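You operate a simulated robot arm through the tools that you are given. There is no shell and no other tool.

Carry out the task below with a simulated robot arm. There is one attempt and no reset: what you move stays moved.

JOB
Damp test compressor three till it shakes 3 mm/s or less.
Fine: guard stays down; stand the blue sensor on its dome, start it, turn the damper knob; then stop, bleed to nought, leave the bleed open, switch off. Set down upright: blue sensor.

It is judged by the outcome, as a careful person would: the job done as asked, and still so three seconds after it is handed in. It fails if anything else is knocked over, pushed out of place, dropped, spilled or broken.

ROBOT AND FRAMES
A 5-joint arm with a two-finger parallel gripper, fixed in place. Base frame: the origin is at the foot of the arm, x ahead of it, y to its left, z up. Readings come in mm, rad, newtons and seconds.
It reaches about 1134 mm from its shoulder. Its first joint turns from -2.601 to 2.601 rad. Payload 1.57 kg.
The TCP is the grasp point between the finger pads, 30 mm short of the fingertips. In the tool frame z runs along the fingers and y along their closing line. The gripper opens to 110 mm. The fingers are 24 mm wide and 12 mm thick; the gripper's body (48 by 112 mm) begins 78 mm behind the TCP.
Orientation is that of the tool frame in the base frame, as a unit quaternion [w, x, y, z]. With the fingers straight down and closing along the base's y, the tool's x points along the base's -x, its y along +y and its z along -z.

CONTROLS
- The arm moves only by the tool drive_tool. Its argument "commands" is one flat list of numbers, 7 for each row, row after row: the shift along the tool's x, y, z in units of 150 mm (1.0 is 150 mm), then the turn, a rotation vector about the tool's x, y, z in units of 45 degrees (1.0 is 45 degrees), then the gripper command, from -1 (shut) to 1 (fully open), values between in proportion. In form: [dx, dy, dz, wx, wy, wz, gripper, dx, dy, dz, wx, wy, wz, gripper, ...]. A call has 1 to 20 rows; each row is the pose to reach, as a shift and turn from the pose commanded when the call began, along the tool's axes at that moment. A call with a number of a shift or a turn outside -1 to 1 is refused whole. Each row takes 0.2 s and may step no farther than 50 mm and 0.15 rad from the row before; otherwise, or with a gripper value out of range, the whole call is refused. Where a pose cannot be reached the arm comes as near as it can. A force on the tool above 90 N (or 10 N above the force at the start of the call, whichever is more), or a blocked arm, ends the call early, and 0.2 s more pass. Each finger travels about 72 mm/s and halts on what it meets, pressing with about 39 N; the grip force reading is that of the motor and also rises with nothing between the fingers. The clock runs only during rows and for 0.2 s after the last one: add rows that repeat a pose to give the fingers time. It gives the time, the measured TCP pose, the force on the tool (base axes), the opening and the grip force at its end, in the units of the frame above (readings bear some noise), with the torque about the TCP (base axes, N m) and any sound that the robot's microphone picked up.
- Cameras (640 x 400 px; columns grow to the right, rows downward): "scene" is fixed at [221.4, 648.3, 1500.2]; the picture's right is [0.30, -0.95, 0.00], its down [-0.95, -0.30, -0.12] and it looks along [0.12, 0.04, -0.99] (base axes); focal length 286 px, centre (320, 200). "wrist" rides on the gripper at [70, 16, -141] in the tool frame; the picture's right is [-0.23, 0.97, 0.00], its down [-0.85, -0.20, -0.48] and it looks along [-0.47, -0.11, 0.88] (tool axes); focal length 222 px, centre (320, 200). There is no depth. A picture from a camera that has moved, and an enlarged one, comes with that camera's place and axes in the base frame and with its lens.
- get_image(camera): a new picture of that camera. It takes no simulated time.
- lift_body(by): slides the trunk up (or, below 0, down) by that many mm; the arm rides with it, the base frame stays. It gives what a move gives, with no picture.
- close_up(camera, box): a new picture of the part [left, top, right, bottom] of that camera's present view, enlarged. It takes no simulated time.
- finish_job(): hands the job in; it is judged then, once.

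Places have to be worked out from the pictures, the camera data and where the tool is seen. Open the gripper and draw the arm clear of the work before you hand the job in, unless the task says otherwise.

The tools are called after ">>>" by a JSON object that holds its "op" and its "data". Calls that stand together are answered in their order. drive_tool: Moves the arm, as the interface text tells. Its arguments: {"type":"object","properties":{"commands":{"type":"array","items":{"type":"number"}}},"required":["commands"]} The other tools are called the same way: lift_body (by) slides the trunk up or down; get_image (camera) takes a picture; close_up (camera, box) takes an enlarged picture of a part of a camera's view; finish_job () hands the job in.

At the start:

```text
t: 0.0
tcp_pos: [357.6, 469.5, 1163.5]
ee_rot: [0.0, 0.0, 1.0, 0.0]
ft_force: [-0.1, -0.2, 0.0]
ft_torque: [-0.02, -0.01, -0.03]
grip_width: 110.2
grasp_force: 0.1
trunk travel left (down, up): [-897.0, 73.0]
```

scene: 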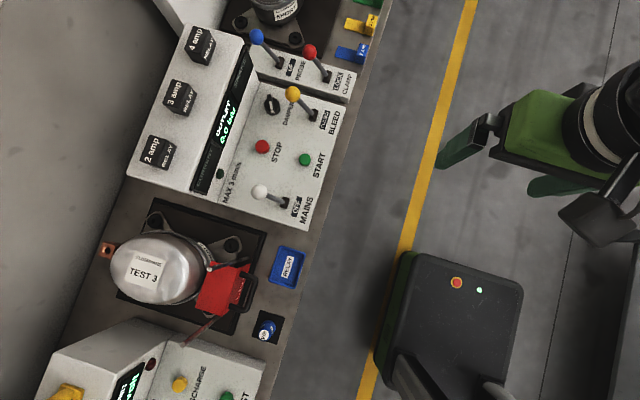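
wrist: 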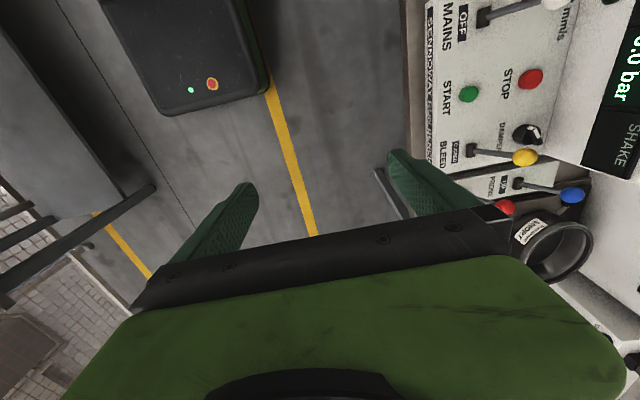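

I begin by looking closer at the parts of the scene before moving anything.

>>> {"op": "close_up", "data": {"camera": "scene", "box": [90, 190, 330, 340]}}

>>> {"op": "close_up", "data": {"camera": "scene", "box": [200, 70, 360, 230]}}

>>> {"op": "close_up", "data": {"camera": "scene", "box": [200, 0, 400, 100]}}

>>> {"op": "close_up", "data": {"camera": "scene", "box": [30, 300, 290, 400]}}

>>> {"op": "close_up", "data": {"camera": "wrist", "box": [360, 0, 640, 280]}}

```text
2.67 times, centred on (210, 265) of scene
camera zoom: at [221.4, 648.3, 1500.2], right [0.3, -0.95, 0.0], down [-0.95, -0.3, -0.12], along [0.12, 0.04, -0.99], focal length 763 px, centre (613, 27)
```

zoom: 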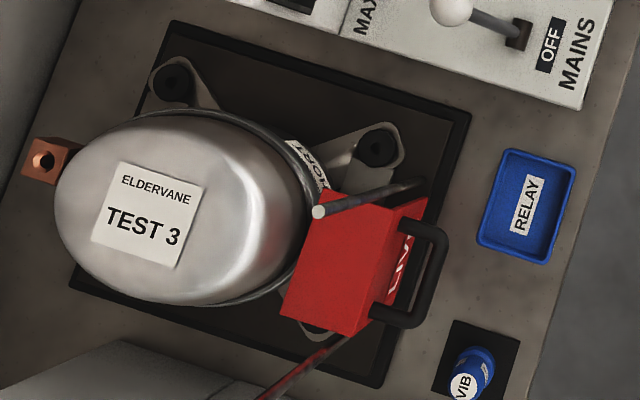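

```text
2.50 times, centred on (280, 150) of scene
camera zoom: at [221.4, 648.3, 1500.2], right [0.3, -0.95, 0.0], down [-0.95, -0.3, -0.12], along [0.12, 0.04, -0.99], focal length 716 px, centre (420, 325)
```

zoom: 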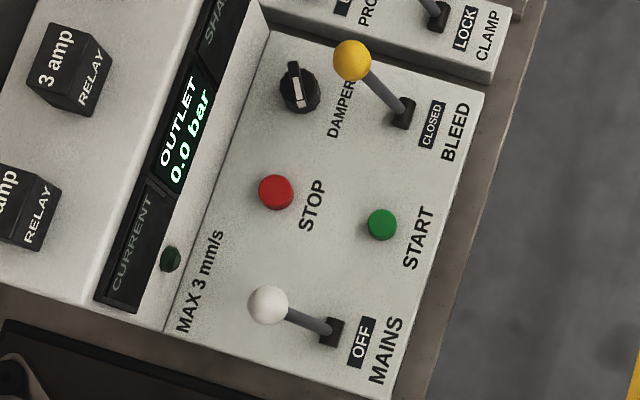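

```text
3.20 times, centred on (300, 50) of scene
camera zoom: at [221.4, 648.3, 1500.2], right [0.3, -0.95, 0.0], down [-0.95, -0.3, -0.12], along [0.12, 0.04, -0.99], focal length 916 px, centre (384, 680)
```

zoom: 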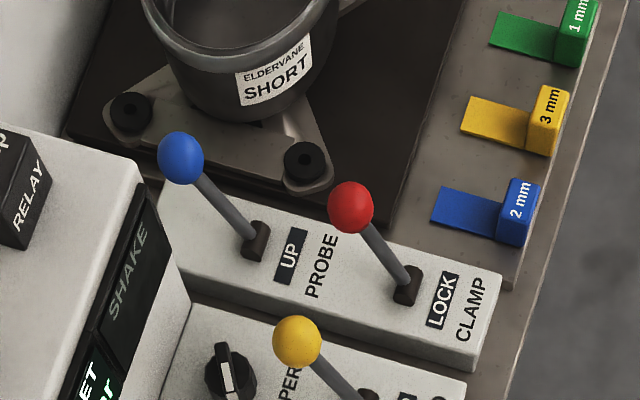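

```text
2.46 times, centred on (160, 350) of scene
camera zoom: at [221.4, 648.3, 1500.2], right [0.3, -0.95, 0.0], down [-0.95, -0.3, -0.12], along [0.12, 0.04, -0.99], focal length 704 px, centre (714, -169)
```

zoom: 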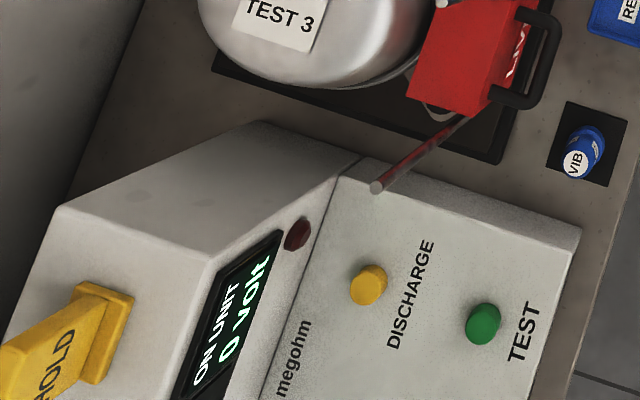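

```text
1.43 times, centred on (500, 140) of wrist
camera zoom: at [287.9, 484.5, 1304.9], right [0.23, 0.97, 0.0], down [0.85, -0.2, 0.48], along [0.47, -0.11, -0.88], focal length 317 px, centre (63, 286)
```

zoom: 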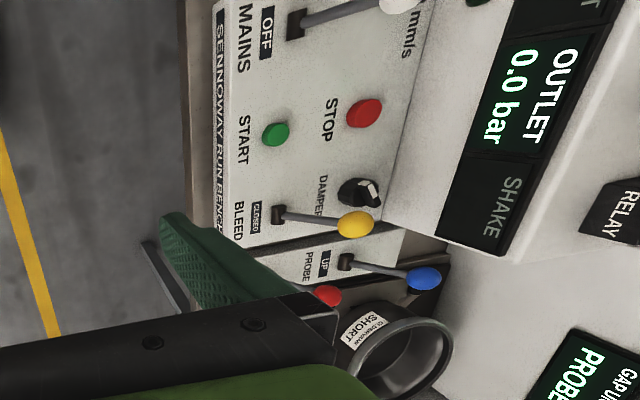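

The bench runs along base x on the +y side; START triangulates to about (373, 734, 871), the sensor to roughly (-14, 700, 860) and the dome to roughly (75, 920, ~950). I move the hand high over toward the compressor for a second view.

>>> {"op": "drive_tool", "data": {"commands": [0.25, 0.17, 0, 0, 0, 0, 1, 0.5, 0.35, 0, 0, 0, 0, 1, 0.75, 0.52, 0, 0, 0, 0, 1, 1, 0.7, 0, 0, 0, 0, 1]}}

>>> {"op": "drive_tool", "data": {"commands": [0.25, 0.17, 0, 0, 0, 0, 1, 0.5, 0.35, 0, 0, 0, 0, 1, 0.72, 0.5, 0, 0, 0, 0, 1, 0.72, 0.5, 0, 0, 0, 0, 1]}}

>>> {"op": "get_image", "data": {"camera": "wrist"}}

>>> {"op": "get_image", "data": {"camera": "scene"}}

```text
t: 1.0
tcp_pos: [207.4, 575.2, 1162.9]
ee_rot: [0.0, 0.0, 1.0, 0.0]
ft_force: [0.2, -0.6, -0.2]
ft_torque: [-0.01, 0.0, -0.03]
grip_width: 109.7
grasp_force: 0.1
trunk travel left (down, up): [-897.0, 73.0]
```

```text
t: 2.0
tcp_pos: [99.6, 648.1, 1165.2]
ee_rot: [0.0, 0.0, 1.0, 0.0]
ft_force: [-0.1, -0.4, 0.3]
ft_torque: [-0.03, -0.01, 0.0]
grip_width: 110.2
grasp_force: 0.1
trunk travel left (down, up): [-897.0, 73.0]
```

```text
taken
camera wrist: at [29.7, 664.0, 1304.9], right [0.23, 0.97, 0.0], down [0.86, -0.2, 0.48], along [0.47, -0.11, -0.88], focal length 222 px, centre (320, 200)
```

wrist: 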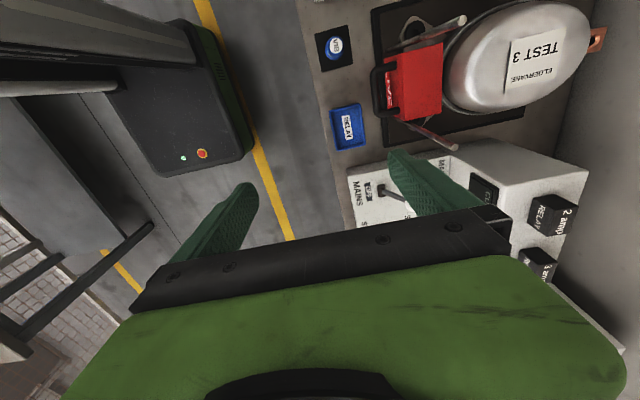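

```text
taken
```

scene: 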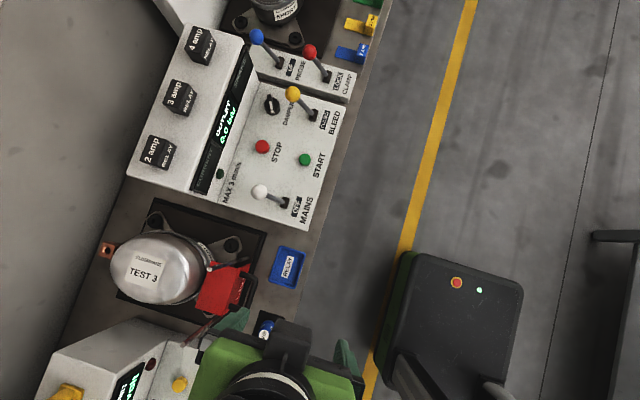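

>>> {"op": "close_up", "data": {"camera": "wrist", "box": [300, 0, 620, 200]}}

>>> {"op": "close_up", "data": {"camera": "wrist", "box": [300, 10, 380, 60]}}

```text
2.00 times, centred on (460, 100) of wrist
camera zoom: at [29.7, 664.0, 1304.9], right [0.23, 0.97, 0.0], down [0.86, -0.2, 0.48], along [0.47, -0.11, -0.88], focal length 444 px, centre (40, 400)
```

zoom: 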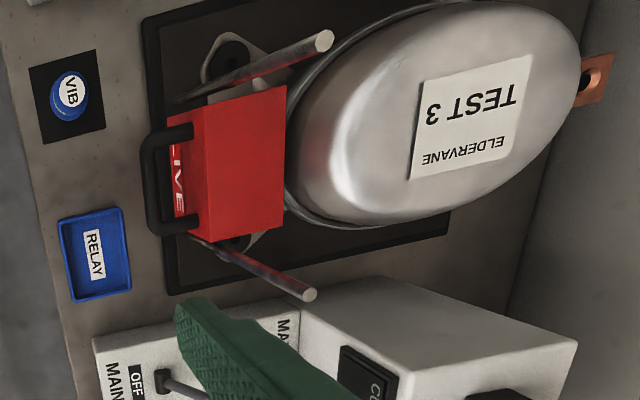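

```text
8.00 times, centred on (340, 35) of wrist
camera zoom: at [29.7, 664.0, 1304.9], right [0.23, 0.97, 0.0], down [0.86, -0.2, 0.48], along [0.47, -0.11, -0.88], focal length 1777 px, centre (160, 1520)
```

zoom: 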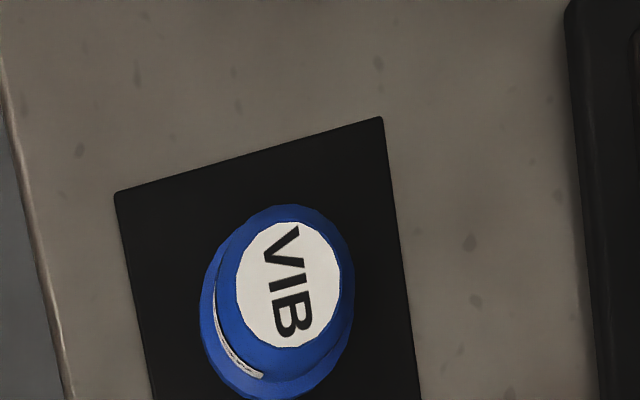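

The two grey things beside the guard are vertical rods, tips near (126,791,1064) and (14,790,1067); the sensor top triangulates to about (-10,700,871) on a bench at ~820, the dome label near (68,932,967). I move above the sensor and descend partway to refine its position.

>>> {"op": "drive_tool", "data": {"commands": [0.25, 0.11, 0, 0, 0, 0, 1, 0.5, 0.22, 0, 0, 0, 0, 1, 0.733, 0.337, 0, 0, 0, 0, 1, 0.733, 0.337, 0.25, 0, 0, 0, 1, 0.733, 0.337, 0.5, 0, 0, 0, 1, 0.733, 0.337, 0.75, 0, 0, 0, 1, 0.733, 0.337, 1.0, 0, 0, 0, 1, 0.733, 0.337, 1.0, 0, 0, 0, 1]}}

>>> {"op": "get_image", "data": {"camera": "wrist"}}

>>> {"op": "get_image", "data": {"camera": "scene"}}

```text
t: 3.8
tcp_pos: [-7.0, 693.1, 1163.5]
ee_rot: [0.0, 0.0, 1.0, 0.001]
ft_force: [0.0, 0.4, -0.4]
ft_torque: [0.01, 0.0, 0.0]
grip_width: 110.0
grasp_force: 0.0
out of reach, approached as far as the arm can: row 4, 5, 6, 7, 8
trunk travel left (down, up): [-897.0, 73.0]
```

```text
taken
camera wrist: at [-76.9, 709.2, 1305.0], right [0.23, 0.97, 0.0], down [0.86, -0.2, 0.48], along [0.47, -0.11, -0.88], focal length 222 px, centre (320, 200)
```

wrist: 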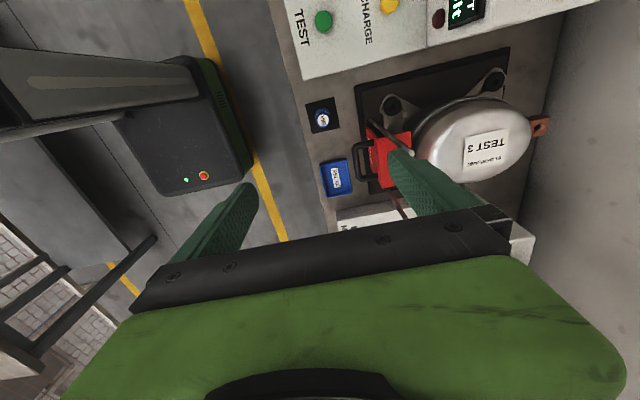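

```text
taken
```

scene: 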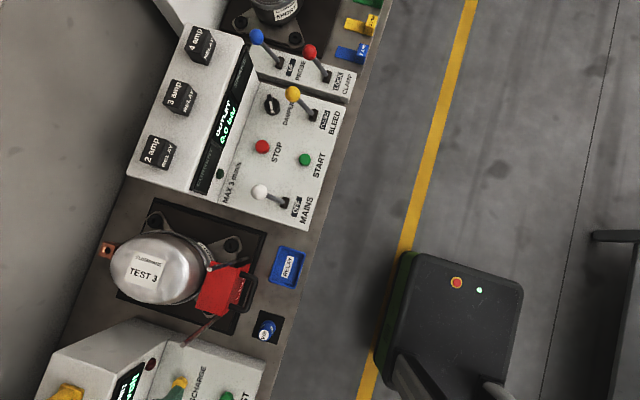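

Going down with the tool upright is out of reach here, so the shoulder is far too high; the trunk must come down. I first raise the tool relative to the shoulder, to then lower the trunk safely.

>>> {"op": "drive_tool", "data": {"commands": [0, 0, -0.25, 0, 0, 0, 1, 0, 0, -0.5, 0, 0, 0, 1, 0, 0, -0.75, 0, 0, 0, 1, 0, 0, -1, 0, 0, 0, 1, 0, 0, -1, 0, 0, 0, 1]}}

```text
t: 5.0
tcp_pos: [-10.5, 699.1, 1163.8]
ee_rot: [0.001, 0.0, 1.0, 0.0]
ft_force: [-0.5, -0.9, -0.5]
ft_torque: [0.02, 0.01, 0.0]
grip_width: 110.1
grasp_force: 0.0
out of reach, approached as far as the arm can: row 1, 2, 3, 4, 5
trunk travel left (down, up): [-897.0, 73.0]
```

The commanded pose had stayed at the unreachable height and is now back at ~1163. I raise further by 300 mm in two calls.

>>> {"op": "drive_tool", "data": {"commands": [0, 0, -0.25, 0, 0, 0, 1, 0, 0, -0.5, 0, 0, 0, 1, 0, 0, -0.75, 0, 0, 0, 1, 0, 0, -1, 0, 0, 0, 1, 0, 0, -1, 0, 0, 0, 1]}}

>>> {"op": "drive_tool", "data": {"commands": [0, 0, -0.25, 0, 0, 0, 1, 0, 0, -0.5, 0, 0, 0, 1, 0, 0, -0.75, 0, 0, 0, 1, 0, 0, -1, 0, 0, 0, 1, 0, 0, -1, 0, 0, 0, 1]}}

```text
t: 6.2
tcp_pos: [-9.8, 698.7, 1162.9]
ee_rot: [-0.001, 0.0, 1.0, 0.0]
ft_force: [-0.2, 0.1, 1.0]
ft_torque: [-0.02, 0.02, 0.02]
grip_width: 110.1
grasp_force: 0.0
out of reach, approached as far as the arm can: row 1, 2, 3, 4, 5
trunk travel left (down, up): [-897.0, 73.0]
```

```text
t: 7.4
tcp_pos: [-10.4, 698.3, 1162.9]
ee_rot: [0.0, 0.0, 1.0, 0.0]
ft_force: [0.2, -0.7, 0.0]
ft_torque: [0.04, 0.02, -0.01]
grip_width: 109.9
grasp_force: 0.1
out of reach, approached as far as the arm can: row 1, 2, 3, 4, 5
trunk travel left (down, up): [-897.0, 73.0]
```

Neither up nor down is reachable here, which suggests the arm is at its full stretch with the tool upright. I pull inward 120 mm to see how the commanded pose behaves and what freedom there is.

>>> {"op": "drive_tool", "data": {"commands": [0, -0.25, 0, 0, 0, 0, 1, 0, -0.5, 0, 0, 0, 0, 1, 0, -0.8, 0, 0, 0, 0, 1, 0, -0.8, 0, 0, 0, 0, 1]}}

```text
t: 8.4
tcp_pos: [-8.4, 581.5, 1162.5]
ee_rot: [0.001, 0.0, 1.0, 0.0]
ft_force: [0.3, 0.5, 1.0]
ft_torque: [-0.03, 0.01, 0.02]
grip_width: 110.0
grasp_force: 0.0
trunk travel left (down, up): [-897.0, 73.0]
```

The commanded pose is clipped to what is reachable, good. Here at radius 580 I test vertical travel.

>>> {"op": "drive_tool", "data": {"commands": [0, 0, -0.25, 0, 0, 0, 1, 0, 0, -0.5, 0, 0, 0, 1, 0, 0, -0.75, 0, 0, 0, 1, 0, 0, -1, 0, 0, 0, 1, 0, 0, -1, 0, 0, 0, 1]}}

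```text
t: 9.6
tcp_pos: [-7.1, 580.1, 1163.8]
ee_rot: [-0.001, -0.001, 1.0, 0.0]
ft_force: [0.2, 0.6, 0.5]
ft_torque: [0.03, -0.05, 0.03]
grip_width: 110.3
grasp_force: 0.1
out of reach, approached as far as the arm can: row 1, 2, 3, 4, 5
trunk travel left (down, up): [-897.0, 73.0]
```

Upward is refused entirely; I test small downward and a small tilt, to learn whether height comes only from the trunk.

>>> {"op": "drive_tool", "data": {"commands": [0, 0, 0.1, 0, 0, 0, 1, 0, 0, 0.2, 0, 0, 0, 1, 0, 0, 0.2, 0, 0, 0, 1]}}

>>> {"op": "lift_body", "data": {"by": -20}}

>>> {"op": "drive_tool", "data": {"commands": [0, 0, -0.1, 0, 0, 0, 1, 0, 0, -0.13, 0, 0, 0, 1, 0, 0, -0.13, 0, 0, 0, 1]}}

```text
t: 10.4
tcp_pos: [-7.5, 580.1, 1163.0]
ee_rot: [0.0, 0.0, 1.0, 0.0]
ft_force: [-0.2, -0.6, 0.0]
ft_torque: [0.0, 0.01, 0.0]
grip_width: 110.0
grasp_force: 0.0
out of reach, approached as far as the arm can: row 1, 2, 3
trunk travel left (down, up): [-897.0, 73.0]
```

```text
t: 11.1
tcp_pos: [-7.4, 581.6, 1143.7]
ee_rot: [0.0, 0.0, 1.0, 0.0]
ft_force: [-0.1, -0.4, -0.2]
ft_torque: [0.0, -0.01, -0.01]
grip_width: 110.0
grasp_force: 0.0
trunk travel left (down, up): [-877.0, 93.0]
```

```text
t: 11.9
tcp_pos: [-8.0, 580.8, 1143.0]
ee_rot: [0.0, 0.001, 1.0, 0.0]
ft_force: [-0.5, 0.0, 0.2]
ft_torque: [-0.01, 0.01, 0.0]
grip_width: 110.0
grasp_force: 0.1
out of reach, approached as far as the arm can: row 1, 2, 3
trunk travel left (down, up): [-877.0, 93.0]
```

So this is a SCARA-like arm: height comes only from the trunk, the arm moves in the horizontal plane. I look at the scene to see how the links lie.

>>> {"op": "get_image", "data": {"camera": "scene"}}

>>> {"op": "get_image", "data": {"camera": "wrist"}}

```text
taken
```

scene: 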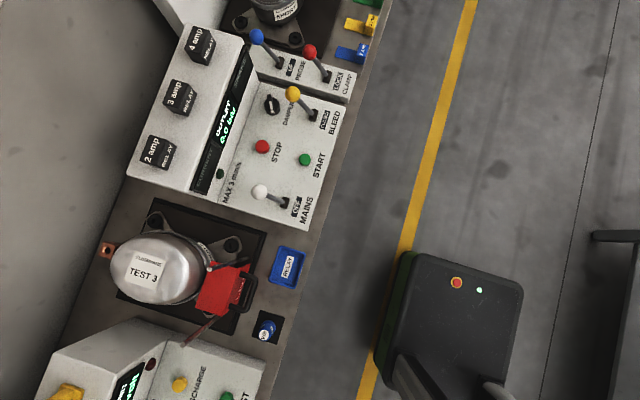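

```text
taken
camera wrist: at [-77.6, 596.5, 1284.8], right [0.23, 0.97, 0.0], down [0.85, -0.2, 0.48], along [0.47, -0.11, -0.88], focal length 222 px, centre (320, 200)
```

wrist: 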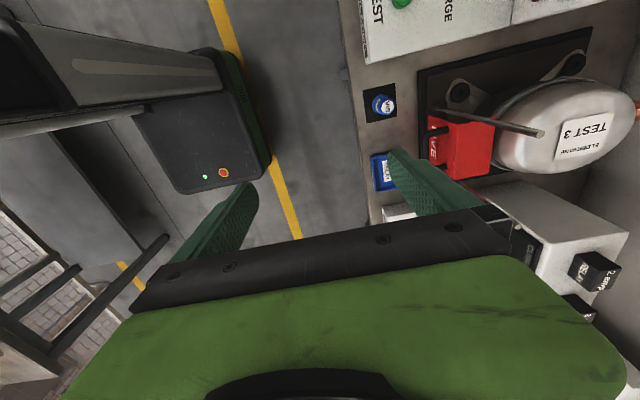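

I move over the sensor (x≈-10, y≈700) and lower the trunk to about TCP z 960 for a closer look.

>>> {"op": "drive_tool", "data": {"commands": [0, 0.26, 0, 0, 0, 0, 1, 0, 0.53, 0, 0, 0, 0, 1, 0, 0.793, 0, 0, 0, 0, 1, 0, 0.793, 0, 0, 0, 0, 1]}}

>>> {"op": "lift_body", "data": {"by": -100}}

>>> {"op": "get_image", "data": {"camera": "wrist"}}

>>> {"op": "get_image", "data": {"camera": "scene"}}

```text
t: 12.9
tcp_pos: [-7.7, 700.5, 1143.5]
ee_rot: [0.0, 0.001, 1.0, 0.0]
ft_force: [0.2, 0.3, 0.1]
ft_torque: [0.02, -0.03, 0.03]
grip_width: 110.0
grasp_force: 0.1
trunk travel left (down, up): [-877.0, 93.0]
```

```text
t: 14.2
tcp_pos: [-6.6, 699.6, 1042.0]
ee_rot: [0.0, 0.0, 1.0, 0.0]
ft_force: [0.0, 0.3, 0.4]
ft_torque: [0.04, 0.0, 0.01]
grip_width: 110.2
grasp_force: 0.0
trunk travel left (down, up): [-777.0, 193.0]
```

```text
taken
camera wrist: at [-77.0, 716.1, 1184.9], right [0.23, 0.97, 0.0], down [0.85, -0.2, 0.48], along [0.47, -0.11, -0.88], focal length 222 px, centre (320, 200)
```

wrist: 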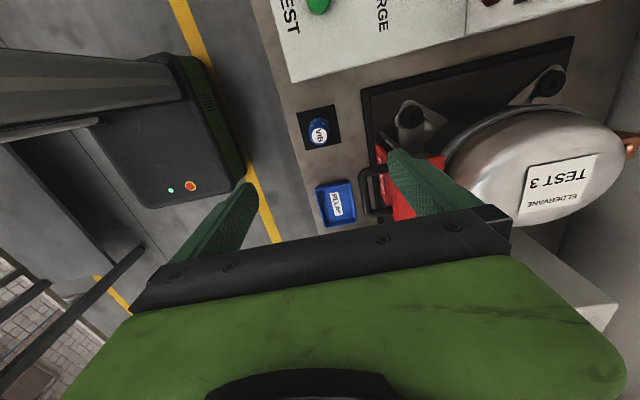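

```text
taken
```

scene: 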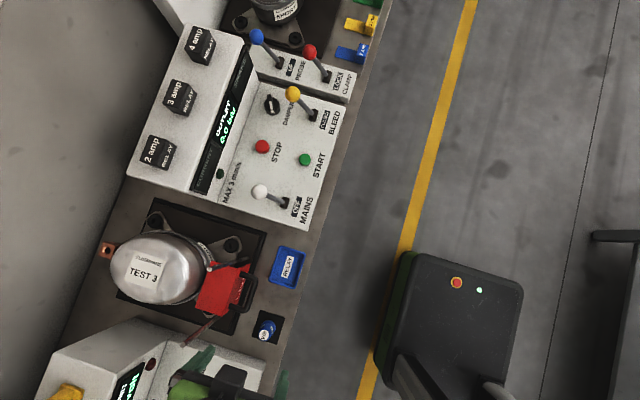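

The open finger is close to the near rod, so I will half close first. Close-up of the sensor to refine its place.

>>> {"op": "close_up", "data": {"camera": "wrist", "box": [280, 90, 360, 160]}}

>>> {"op": "close_up", "data": {"camera": "wrist", "box": [350, 60, 640, 240]}}

>>> {"op": "close_up", "data": {"camera": "scene", "box": [230, 300, 310, 350]}}

```text
5.71 times, centred on (320, 125) of wrist
camera zoom: at [-77.0, 716.1, 1184.9], right [0.23, 0.97, 0.0], down [0.85, -0.2, 0.48], along [0.47, -0.11, -0.88], focal length 1269 px, centre (320, 629)
```

zoom: 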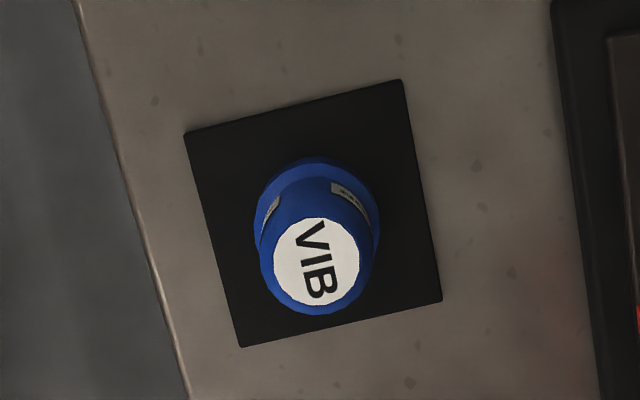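

```text
2.21 times, centred on (495, 150) of wrist
camera zoom: at [-77.0, 716.1, 1184.9], right [0.23, 0.97, 0.0], down [0.85, -0.2, 0.48], along [0.47, -0.11, -0.88], focal length 490 px, centre (-66, 310)
```

zoom: 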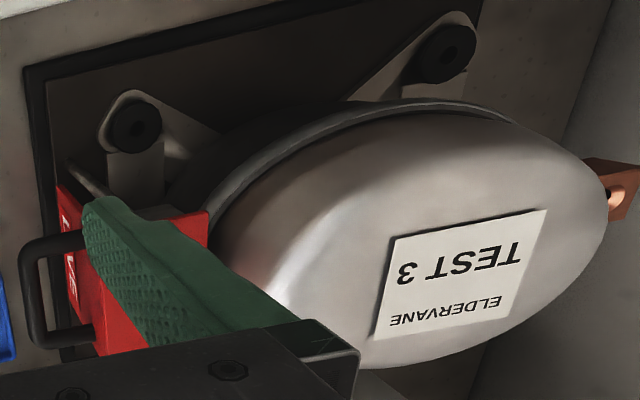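

```text
8.00 times, centred on (270, 325) of scene
camera zoom: at [221.4, 648.3, 1500.2], right [0.3, -0.95, 0.0], down [-0.95, -0.3, -0.12], along [0.12, 0.04, -0.99], focal length 2290 px, centre (720, -800)
```

zoom: 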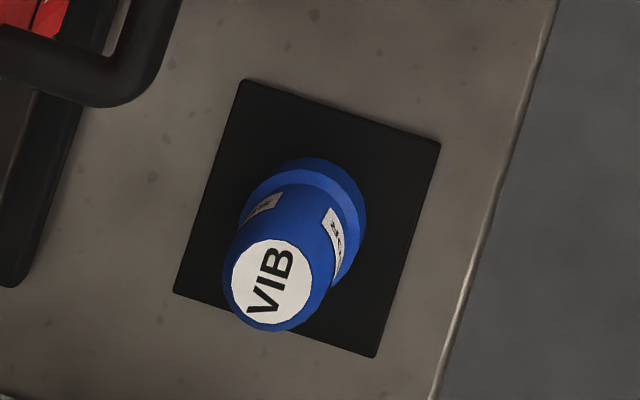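

Sensor axis refined to about (-9,699), top z ~876, base flange at ~822. I narrow the gripper to ~70 mm, trim the position and lower in two steps.

>>> {"op": "drive_tool", "data": {"commands": [0.013, -0.006, 0, 0, 0, 0, 0.2, 0.013, -0.006, 0, 0, 0, 0, 0.2, 0.013, -0.006, 0, 0, 0, 0, 0.2]}}

>>> {"op": "lift_body", "data": {"by": -110}}

>>> {"op": "get_image", "data": {"camera": "wrist"}}

>>> {"op": "get_image", "data": {"camera": "scene"}}

```text
t: 15.0
tcp_pos: [-10.3, 700.1, 1043.4]
ee_rot: [0.0, -0.001, 1.0, 0.001]
ft_force: [0.6, -0.8, -1.1]
ft_torque: [-0.01, 0.01, -0.01]
grip_width: 66.0
grasp_force: 0.1
trunk travel left (down, up): [-777.0, 193.0]
```

```text
t: 16.4
tcp_pos: [-9.1, 699.5, 934.4]
ee_rot: [0.001, 0.0, 1.0, 0.0]
ft_force: [-0.4, 0.0, 1.0]
ft_torque: [-0.02, 0.0, 0.0]
grip_width: 66.0
grasp_force: 0.1
trunk travel left (down, up): [-667.0, 303.0]
```

```text
taken
camera wrist: at [-78.9, 715.4, 1074.9], right [0.23, 0.97, 0.0], down [0.85, -0.2, 0.48], along [0.47, -0.11, -0.88], focal length 222 px, centre (320, 200)
```

wrist: 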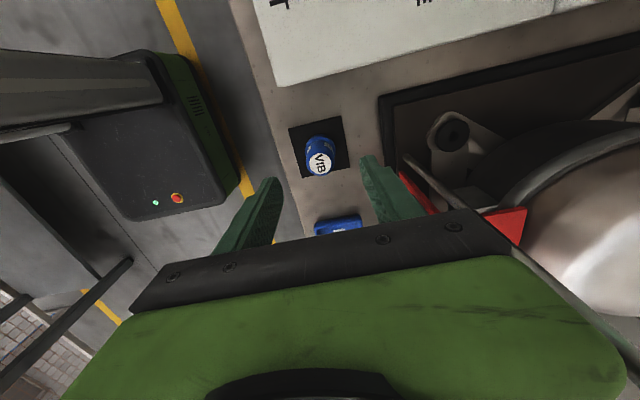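

```text
taken
```

scene: 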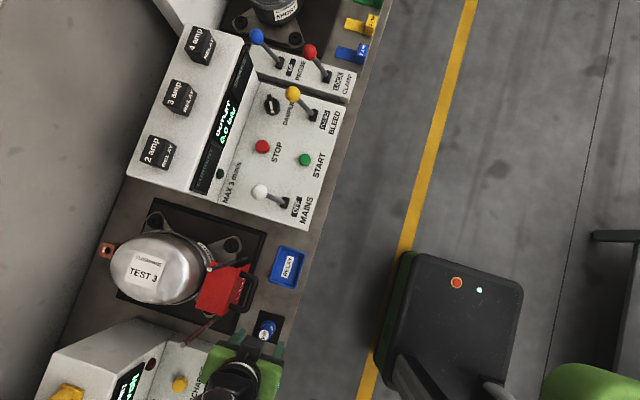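

The sensor is between and ahead of the fingers, no contact so far. I lower the last 66 mm to TCP z ≈ 868 and check before closing.

>>> {"op": "lift_body", "data": {"by": -40}}

>>> {"op": "lift_body", "data": {"by": -26}}

>>> {"op": "get_image", "data": {"camera": "wrist"}}

>>> {"op": "get_image", "data": {"camera": "scene"}}

```text
t: 17.2
tcp_pos: [-9.0, 699.8, 893.7]
ee_rot: [0.0, 0.0, 1.0, 0.0]
ft_force: [-0.2, 0.3, -0.5]
ft_torque: [0.0, -0.03, 0.0]
grip_width: 65.9
grasp_force: 0.1
trunk travel left (down, up): [-627.0, 343.0]
```

```text
t: 18.0
tcp_pos: [-9.7, 700.3, 867.0]
ee_rot: [0.0, 0.0, 1.0, 0.0]
ft_force: [0.5, -0.4, 0.0]
ft_torque: [-0.01, 0.01, 0.01]
grip_width: 66.0
grasp_force: 0.0
trunk travel left (down, up): [-601.0, 369.0]
```

```text
taken
camera wrist: at [-78.9, 715.4, 1008.8], right [0.23, 0.97, 0.0], down [0.85, -0.2, 0.48], along [0.47, -0.11, -0.88], focal length 222 px, centre (320, 200)
```

wrist: 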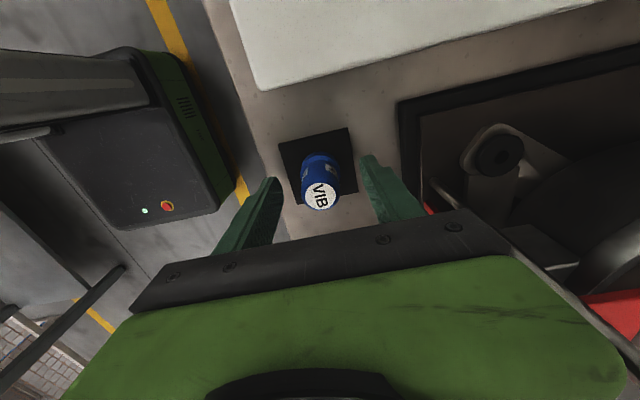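

```text
taken
```

scene: 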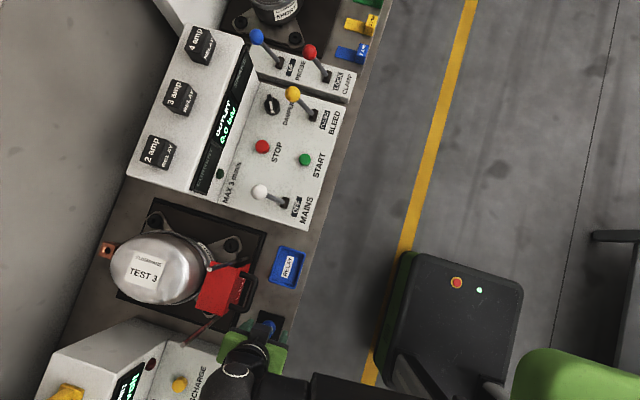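

Sensor top is right at the TCP in the image, so contact spans the last 30 mm of the fingers. I close the gripper.

>>> {"op": "drive_tool", "data": {"commands": [0, 0, 0, 0, 0, 0, -0.3, 0, 0, 0, 0, 0, 0, -0.45, 0, 0, 0, 0, 0, 0, -1, 0, 0, 0, 0, 0, 0, -1, 0, 0, 0, 0, 0, 0, -1, 0, 0, 0, 0, 0, 0, -1]}}

>>> {"op": "get_image", "data": {"camera": "wrist"}}

```text
t: 19.4
tcp_pos: [-8.8, 700.5, 867.1]
ee_rot: [0.0, -0.001, 1.0, 0.0]
ft_force: [-0.3, 3.2, 3.0]
ft_torque: [0.08, 0.01, -0.01]
grip_width: 26.2
grasp_force: 36.9
trunk travel left (down, up): [-601.0, 369.0]
```

```text
taken
camera wrist: at [-78.9, 715.5, 1008.8], right [0.23, 0.97, 0.0], down [0.85, -0.2, 0.48], along [0.47, -0.11, -0.88], focal length 222 px, centre (320, 200)
```

wrist: 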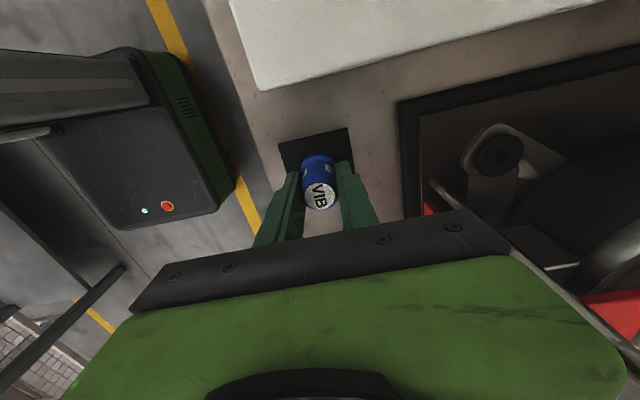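

Gripped at 26 mm width. I lift straight up 275 mm, so the sensor's base clears the rod tips.

>>> {"op": "lift_body", "data": {"by": 30}}

>>> {"op": "lift_body", "data": {"by": 245}}

>>> {"op": "get_image", "data": {"camera": "wrist"}}

```text
t: 20.1
tcp_pos: [-8.1, 699.4, 896.5]
ee_rot: [0.0, 0.0, 1.0, 0.001]
ft_force: [-0.6, 0.7, -0.5]
ft_torque: [0.02, -0.01, 0.01]
grip_width: 26.2
grasp_force: 37.5
trunk travel left (down, up): [-631.0, 339.0]
```

```text
t: 22.7
tcp_pos: [-9.1, 699.9, 1141.1]
ee_rot: [-0.001, 0.0, 1.0, 0.0]
ft_force: [-0.2, -0.1, -1.6]
ft_torque: [0.04, 0.03, 0.0]
grip_width: 26.1
grasp_force: 37.0
trunk travel left (down, up): [-876.0, 94.0]
```

```text
taken
camera wrist: at [-79.0, 715.6, 1283.6], right [0.23, 0.97, 0.0], down [0.85, -0.2, 0.48], along [0.47, -0.11, -0.88], focal length 222 px, centre (320, 200)
```

wrist: 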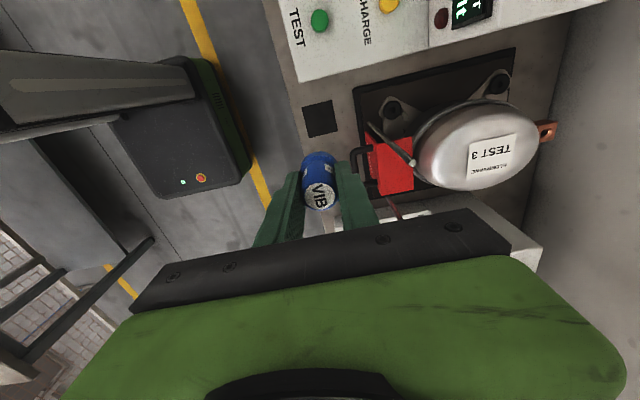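

The sensor hangs upright. I take close-ups of the dome from both cameras to pin down its apex.

>>> {"op": "close_up", "data": {"camera": "scene", "box": [90, 200, 250, 330]}}

>>> {"op": "close_up", "data": {"camera": "wrist", "box": [340, 50, 580, 210]}}

```text
3.08 times, centred on (170, 265) of scene
camera zoom: at [221.4, 648.3, 1500.2], right [0.3, -0.95, 0.0], down [-0.95, -0.3, -0.12], along [0.12, 0.04, -0.99], focal length 881 px, centre (782, 0)
```

zoom: 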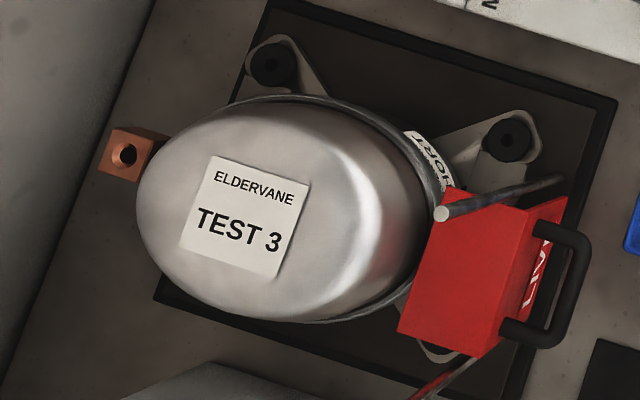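

```text
2.50 times, centred on (460, 130) of wrist
camera zoom: at [-79.0, 715.6, 1283.6], right [0.23, 0.97, 0.0], down [0.85, -0.2, 0.48], along [0.47, -0.11, -0.88], focal length 555 px, centre (-30, 375)
```

zoom: 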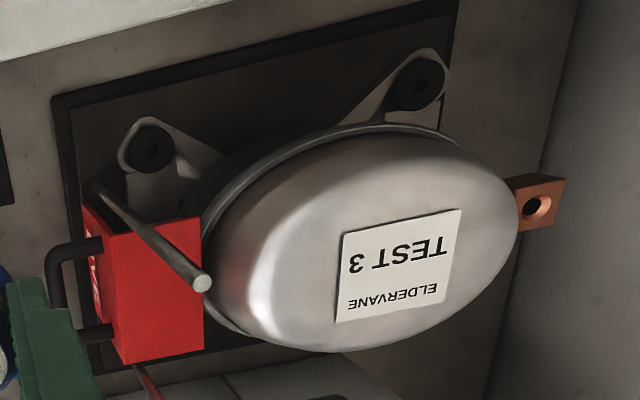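

The label corners triangulate to a near-level patch centred at about (71, 927, 980), agreeing with the foot bolts' centre (73, 930). I raise 30 mm more, go to x≈70 first and then in over the dome between the rods.

>>> {"op": "lift_body", "data": {"by": 30}}

>>> {"op": "drive_tool", "data": {"commands": [-0.18, 0, 0, 0, 0, 0, -1, -0.36, 0, 0, 0, 0, 0, -1, -0.54, 0, 0, 0, 0, 0, -1, -0.54, 0.25, 0, 0, 0, 0, -1, -0.54, 0.5, 0, 0, 0, 0, -1, -0.54, 0.75, 0, 0, 0, 0, -1, -0.54, 1, 0, 0, 0, 0, -1, -0.54, 1, 0, 0, 0, 0, -1]}}

>>> {"op": "drive_tool", "data": {"commands": [0, 0.2, 0, 0, 0, 0, -1, 0, 0.4, 0, 0, 0, 0, -1, 0, 0.52, 0, 0, 0, 0, -1, 0, 0.52, 0, 0, 0, 0, -1]}}

>>> {"op": "get_image", "data": {"camera": "wrist"}}

>>> {"op": "get_image", "data": {"camera": "scene"}}

```text
t: 23.4
tcp_pos: [-9.1, 699.9, 1171.8]
ee_rot: [0.0, 0.0, 1.0, 0.0]
ft_force: [-0.5, 0.3, -1.6]
ft_torque: [0.01, -0.02, -0.02]
grip_width: 26.3
grasp_force: 37.1
trunk travel left (down, up): [-906.0, 64.0]
```

```text
t: 25.2
tcp_pos: [72.1, 849.3, 1172.4]
ee_rot: [0.0, 0.0, 1.0, -0.001]
ft_force: [0.0, 0.1, -0.6]
ft_torque: [0.04, -0.01, 0.0]
grip_width: 25.9
grasp_force: 37.6
trunk travel left (down, up): [-906.0, 64.0]
```

```text
t: 26.2
tcp_pos: [70.7, 896.7, 1171.3]
ee_rot: [0.0, 0.001, 1.0, 0.001]
ft_force: [0.7, -0.3, -0.5]
ft_torque: [-0.02, 0.0, 0.02]
grip_width: 26.3
grasp_force: 36.8
out of reach, approached as far as the arm can: row 2, 3, 4
trunk travel left (down, up): [-906.0, 64.0]
```

```text
taken
camera wrist: at [1.1, 911.9, 1313.8], right [0.23, 0.97, 0.0], down [0.85, -0.2, 0.48], along [0.47, -0.11, -0.88], focal length 222 px, centre (320, 200)
```

wrist: 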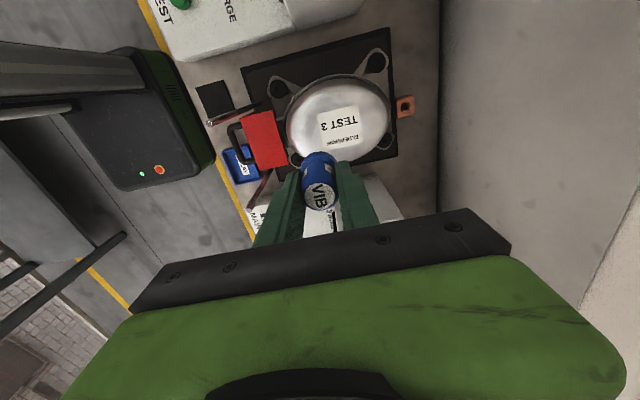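

```text
taken
```

scene: 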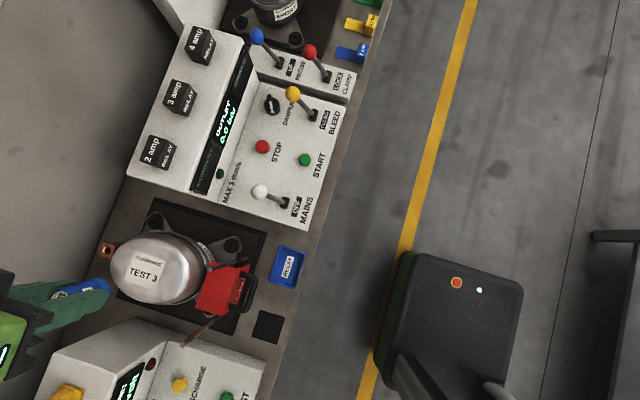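

The upright tool reaches only ~900 mm radius, short of the dome apex (931 mm); the tool has to lean outward by ~12°. To keep the sensor upright I will put it back on its pad, turn and lean the tool, then regrip it leaning. I first retrace the path.

>>> {"op": "drive_tool", "data": {"commands": [0, -0.25, 0, 0, 0, 0, -1, 0, -0.5, 0, 0, 0, 0, -1, 0, -0.75, 0, 0, 0, 0, -1, 0, -1, 0, 0, 0, 0, -1, 0, -1, 0, 0, 0, 0, -1]}}

>>> {"op": "drive_tool", "data": {"commands": [0.18, -0.1, 0, 0, 0, 0, -1, 0.36, -0.2, 0, 0, 0, 0, -1, 0.54, -0.3, 0, 0, 0, 0, -1, 0.54, -0.3, 0, 0, 0, 0, -1]}}

```text
t: 27.4
tcp_pos: [71.9, 745.9, 1172.9]
ee_rot: [0.0, 0.0, 1.0, -0.001]
ft_force: [-0.3, 0.3, -1.3]
ft_torque: [-0.01, 0.01, -0.02]
grip_width: 26.1
grasp_force: 37.0
trunk travel left (down, up): [-906.0, 64.0]
```

```text
t: 28.4
tcp_pos: [-9.3, 700.9, 1171.6]
ee_rot: [0.0, 0.0, 1.0, 0.0]
ft_force: [0.5, -0.5, -0.4]
ft_torque: [0.01, 0.0, 0.0]
grip_width: 25.9
grasp_force: 37.1
trunk travel left (down, up): [-906.0, 64.0]
```

Back above the pad. I lower 300 mm, then the last few mm gently.

>>> {"op": "lift_body", "data": {"by": -295}}

>>> {"op": "lift_body", "data": {"by": -9}}

>>> {"op": "get_image", "data": {"camera": "wrist"}}

```text
t: 31.4
tcp_pos: [-9.4, 700.2, 877.3]
ee_rot: [0.0, 0.0, 1.0, 0.0]
ft_force: [-0.2, -2.0, -0.5]
ft_torque: [-0.01, 0.0, 0.01]
grip_width: 26.0
grasp_force: 36.8
trunk travel left (down, up): [-611.0, 359.0]
```

```text
t: 31.9
tcp_pos: [-8.6, 701.4, 868.0]
ee_rot: [0.0, 0.0, 1.0, 0.0]
ft_force: [0.3, 0.5, -0.7]
ft_torque: [-0.03, 0.01, -0.03]
grip_width: 26.0
grasp_force: 37.0
trunk travel left (down, up): [-602.0, 368.0]
```

```text
taken
camera wrist: at [-79.0, 716.5, 1009.7], right [0.23, 0.97, 0.0], down [0.85, -0.2, 0.48], along [0.47, -0.11, -0.88], focal length 222 px, centre (320, 200)
```

wrist: 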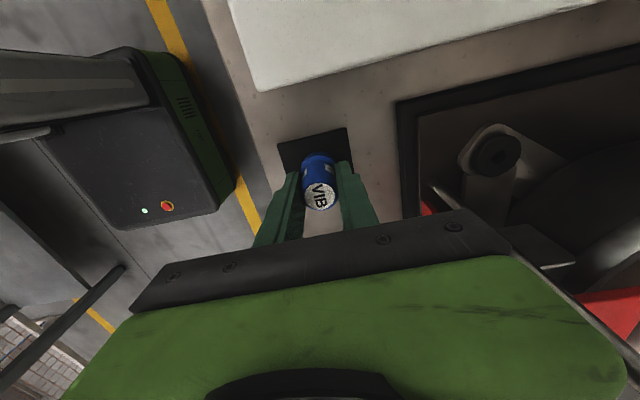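

The sensor is back on the pad position; I lower the final millimetre and open.

>>> {"op": "lift_body", "data": {"by": -1}}

>>> {"op": "drive_tool", "data": {"commands": [0, 0, 0, 0, 0, 0, -0.45, 0, 0, 0, 0, 0, 0, -0.3, 0, 0, 0, 0, 0, 0, 0.2, 0, 0, 0, 0, 0, 0, 0.2, 0, 0, 0, 0, 0, 0, 0.2]}}

>>> {"op": "lift_body", "data": {"by": 120}}

>>> {"op": "get_image", "data": {"camera": "wrist"}}

```text
t: 32.5
tcp_pos: [-8.9, 700.6, 867.4]
ee_rot: [0.0, 0.0, 1.0, 0.0]
ft_force: [0.9, 0.9, 1.0]
ft_torque: [0.04, 0.01, 0.0]
grip_width: 26.0
grasp_force: 37.1
trunk travel left (down, up): [-601.0, 369.0]
```

```text
t: 33.7
tcp_pos: [-8.8, 700.0, 866.3]
ee_rot: [0.0, 0.001, 1.0, 0.0]
ft_force: [0.7, 0.0, 0.6]
ft_torque: [0.02, -0.01, 0.03]
grip_width: 66.0
grasp_force: 0.1
trunk travel left (down, up): [-601.0, 369.0]
```

```text
t: 35.2
tcp_pos: [-8.0, 700.7, 986.6]
ee_rot: [-0.001, 0.0, 1.0, 0.0]
ft_force: [-0.7, 0.0, -0.1]
ft_torque: [0.01, 0.01, 0.03]
grip_width: 66.4
grasp_force: 0.0
trunk travel left (down, up): [-721.0, 249.0]
```

```text
taken
camera wrist: at [-79.1, 716.6, 1128.7], right [0.23, 0.97, 0.0], down [0.85, -0.2, 0.48], along [0.47, -0.11, -0.88], focal length 222 px, centre (320, 200)
```

wrist: 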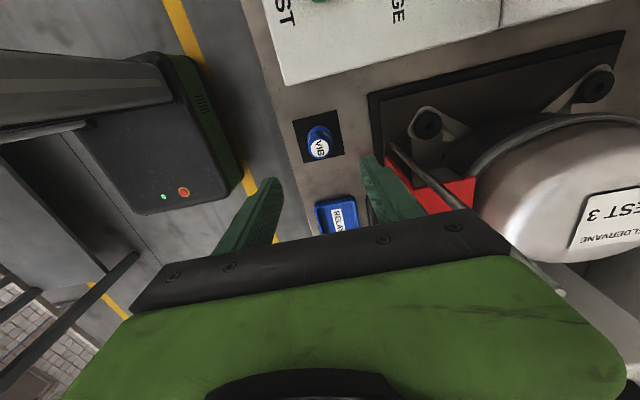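

Sensor stands upright on its pad. I now spin the tool 90.7° so the fingers close tangentially with the camera on the robot's side.

>>> {"op": "drive_tool", "data": {"commands": [0, 0, 0, 0, 0, -0.18, 0.2, 0, 0, 0, 0, 0, -0.36, 0.2, 0, 0, 0, 0, 0, -0.54, 0.2, 0, 0, 0, 0, 0, -0.72, 0.2, 0, 0, 0, 0, 0, -0.9, 0.2, 0, 0, 0, 0, 0, -1, 0.2, 0, 0, 0, 0, 0, -1, 0.2]}}

>>> {"op": "drive_tool", "data": {"commands": [0, 0, 0, 0, 0, -0.18, 0.2, 0, 0, 0, 0, 0, -0.36, 0.2, 0, 0, 0, 0, 0, -0.54, 0.2, 0, 0, 0, 0, 0, -0.72, 0.2, 0, 0, 0, 0, 0, -0.9, 0.2, 0, 0, 0, 0, 0, -1, 0.2, 0, 0, 0, 0, 0, -1, 0.2]}}

>>> {"op": "drive_tool", "data": {"commands": [0, 0, 0, 0, 0, -0.0164, 0.2, 0, 0, 0, 0, -0.18, -0.0164, 0.2]}}

>>> {"op": "get_image", "data": {"camera": "wrist"}}

>>> {"op": "get_image", "data": {"camera": "scene"}}

```text
t: 36.8
tcp_pos: [-8.7, 701.2, 987.3]
ee_rot: [0.0, -0.384, 0.923, -0.001]
ft_force: [0.6, 0.2, 0.3]
ft_torque: [0.03, -0.01, -0.03]
grip_width: 66.1
grasp_force: 0.1
trunk travel left (down, up): [-721.0, 249.0]
```

```text
t: 38.4
tcp_pos: [-8.5, 702.4, 988.1]
ee_rot: [0.0, 0.707, -0.707, 0.0]
ft_force: [0.5, 1.5, 0.1]
ft_torque: [-0.03, 0.01, 0.01]
grip_width: 66.3
grasp_force: 0.1
trunk travel left (down, up): [-721.0, 249.0]
```

```text
t: 39.0
tcp_pos: [-9.0, 700.6, 990.0]
ee_rot: [-0.05, 0.71, -0.7, -0.051]
ft_force: [-0.3, 0.1, -0.4]
ft_torque: [-0.02, -0.01, 0.02]
grip_width: 66.1
grasp_force: 0.0
trunk travel left (down, up): [-721.0, 249.0]
```

```text
taken
camera wrist: at [-24.3, 610.8, 1120.1], right [-0.98, 0.21, 0.03], down [0.19, 0.78, 0.6], along [0.1, 0.59, -0.8], focal length 222 px, centre (320, 200)
```

wrist: 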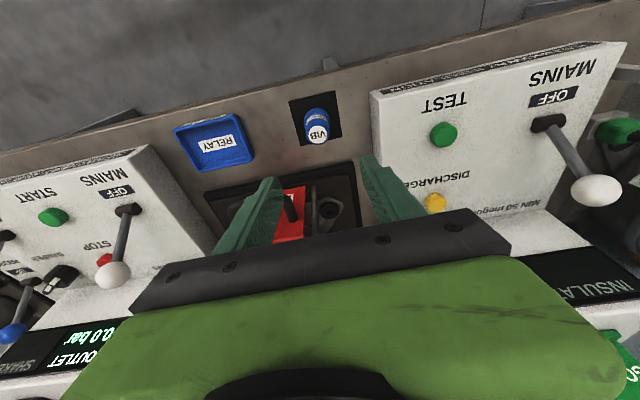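

```text
taken
```

scene: 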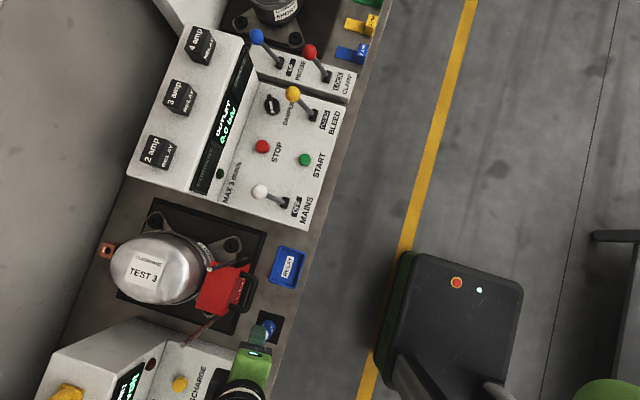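

The lean works and the camera now looks outward nicely. I complete the lean to 12° and narrow to ~50 mm (console edge is at x≈-78), then lower partway.

>>> {"op": "drive_tool", "data": {"commands": [0, 0, 0, 0, -0.0867, 0, -0.09, 0, 0, 0, 0, -0.0867, 0, -0.09, 0, 0, 0, 0, -0.0867, 0, -0.09]}}

>>> {"op": "lift_body", "data": {"by": -80}}

>>> {"op": "get_image", "data": {"camera": "wrist"}}

>>> {"op": "get_image", "data": {"camera": "scene"}}

```text
t: 39.8
tcp_pos: [-9.0, 701.8, 991.9]
ee_rot: [-0.074, 0.708, -0.698, -0.074]
ft_force: [-0.9, 0.6, 0.7]
ft_torque: [0.0, 0.06, 0.01]
grip_width: 50.5
grasp_force: 0.1
out of reach, approached as far as the arm can: row 1, 2, 3
trunk travel left (down, up): [-721.0, 249.0]
```

```text
t: 40.9
tcp_pos: [-10.6, 700.8, 913.2]
ee_rot: [-0.074, 0.708, -0.698, -0.074]
ft_force: [0.4, -0.2, 1.1]
ft_torque: [0.01, 0.01, -0.01]
grip_width: 50.0
grasp_force: 0.1
trunk travel left (down, up): [-641.0, 329.0]
```

```text
taken
camera wrist: at [-24.4, 602.6, 1036.5], right [-0.98, 0.21, 0.05], down [0.19, 0.74, 0.65], along [0.1, 0.64, -0.76], focal length 222 px, centre (320, 200)
```

wrist: 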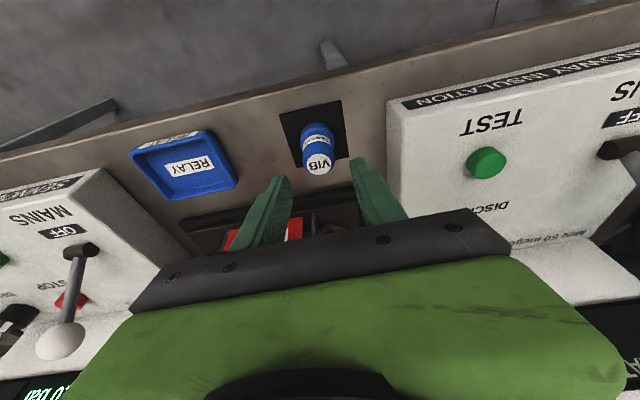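

```text
taken
```

scene: 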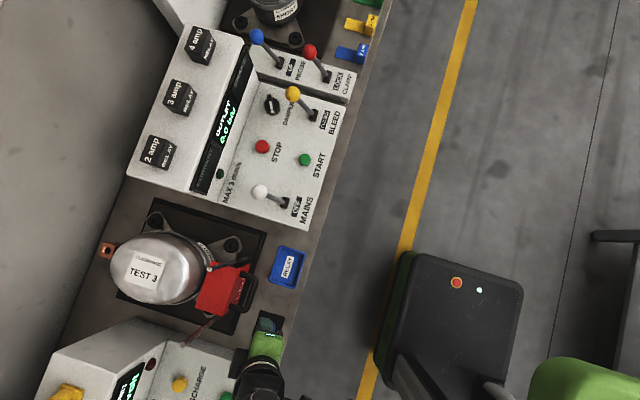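

Tilt is 12.0° and the sensor is centred between the fingers. I lower 45 mm to grip height and grip.

>>> {"op": "lift_body", "data": {"by": -44}}

>>> {"op": "get_image", "data": {"camera": "wrist"}}

>>> {"op": "close_up", "data": {"camera": "scene", "box": [210, 290, 310, 360]}}

```text
t: 41.8
tcp_pos: [-8.6, 700.6, 867.4]
ee_rot: [-0.074, 0.708, -0.698, -0.074]
ft_force: [1.4, -0.2, 0.0]
ft_torque: [0.01, 0.02, -0.02]
grip_width: 50.1
grasp_force: 0.1
trunk travel left (down, up): [-597.0, 373.0]
```

```text
taken
camera wrist: at [-24.3, 602.6, 992.5], right [-0.98, 0.21, 0.05], down [0.19, 0.74, 0.65], along [0.1, 0.64, -0.76], focal length 222 px, centre (320, 200)
```

wrist: 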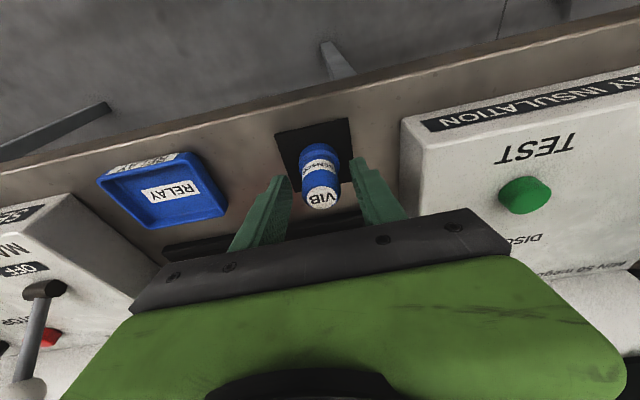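

```text
5.71 times, centred on (260, 325) of scene
camera zoom: at [221.4, 648.3, 1500.2], right [0.3, -0.95, 0.0], down [-0.95, -0.3, -0.12], along [0.12, 0.04, -0.99], focal length 1636 px, centre (663, -514)
```

zoom: 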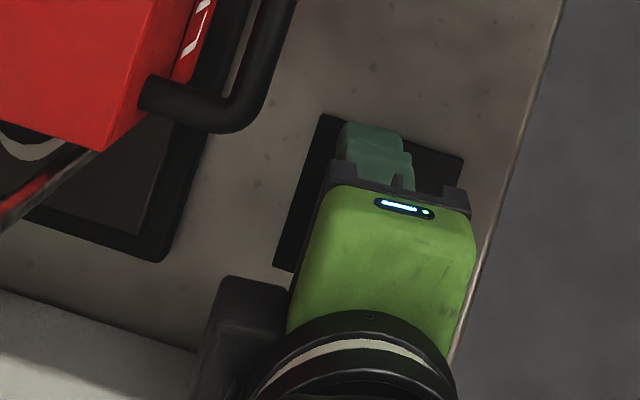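

The sensor top sits at the TCP in the view. I close to grip it, then lift a little.

>>> {"op": "drive_tool", "data": {"commands": [0, 0, 0, 0, 0, 0, -0.4, 0, 0, 0, 0, 0, 0, -1, 0, 0, 0, 0, 0, 0, -1, 0, 0, 0, 0, 0, 0, -1, 0, 0, 0, 0, 0, 0, -1]}}

>>> {"op": "lift_body", "data": {"by": 30}}

>>> {"op": "get_image", "data": {"camera": "wrist"}}

```text
t: 43.0
tcp_pos: [-9.4, 700.6, 869.3]
ee_rot: [-0.074, 0.708, -0.698, -0.073]
ft_force: [-1.8, 0.1, 1.0]
ft_torque: [0.05, 0.15, -0.02]
grip_width: 27.2
grasp_force: 37.8
trunk travel left (down, up): [-597.0, 373.0]
```

```text
t: 43.8
tcp_pos: [-9.3, 700.9, 898.3]
ee_rot: [-0.074, 0.708, -0.699, -0.073]
ft_force: [0.0, 0.3, -1.9]
ft_torque: [-0.03, 0.02, 0.02]
grip_width: 26.9
grasp_force: 37.4
trunk travel left (down, up): [-627.0, 343.0]
```

```text
taken
camera wrist: at [-24.4, 602.9, 1022.3], right [-0.98, 0.21, 0.05], down [0.19, 0.74, 0.65], along [0.1, 0.64, -0.76], focal length 222 px, centre (320, 200)
```

wrist: 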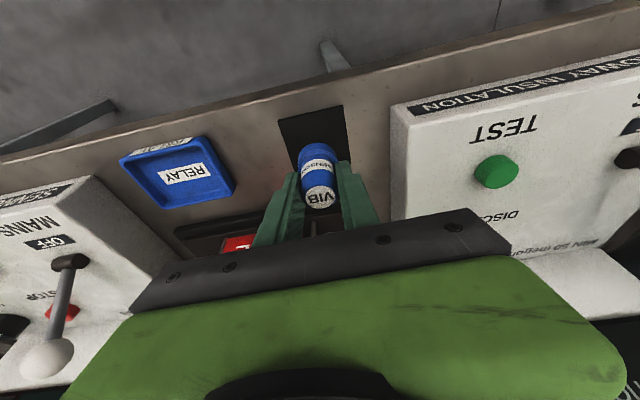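

Held securely and upright. I lift another 265 mm to clear the rods, then travel toward the dome while keeping the lean in the radial plane.

>>> {"op": "lift_body", "data": {"by": 265}}

>>> {"op": "drive_tool", "data": {"commands": [-0.184, -0.07, 0.039, 0.003, 0, 0.014, -1, -0.368, -0.14, 0.078, 0.006, 0, 0.028, -1, -0.553, -0.21, 0.118, 0.009, 0, 0.042, -1, -0.737, -0.28, 0.157, 0.012, 0, 0.0563, -1, -0.737, -0.28, 0.157, 0.012, 0, 0.0563, -1]}}

```text
t: 46.5
tcp_pos: [-9.7, 700.6, 1162.9]
ee_rot: [-0.075, 0.708, -0.698, -0.073]
ft_force: [0.7, -0.6, -1.7]
ft_torque: [0.02, 0.0, -0.01]
grip_width: 26.5
grasp_force: 37.4
trunk travel left (down, up): [-892.0, 78.0]
```

```text
t: 47.7
tcp_pos: [32.1, 811.8, 1163.5]
ee_rot: [0.075, -0.692, 0.715, 0.072]
ft_force: [-0.8, 0.4, -1.1]
ft_torque: [0.0, -0.01, 0.02]
grip_width: 26.7
grasp_force: 37.2
trunk travel left (down, up): [-892.0, 78.0]
```

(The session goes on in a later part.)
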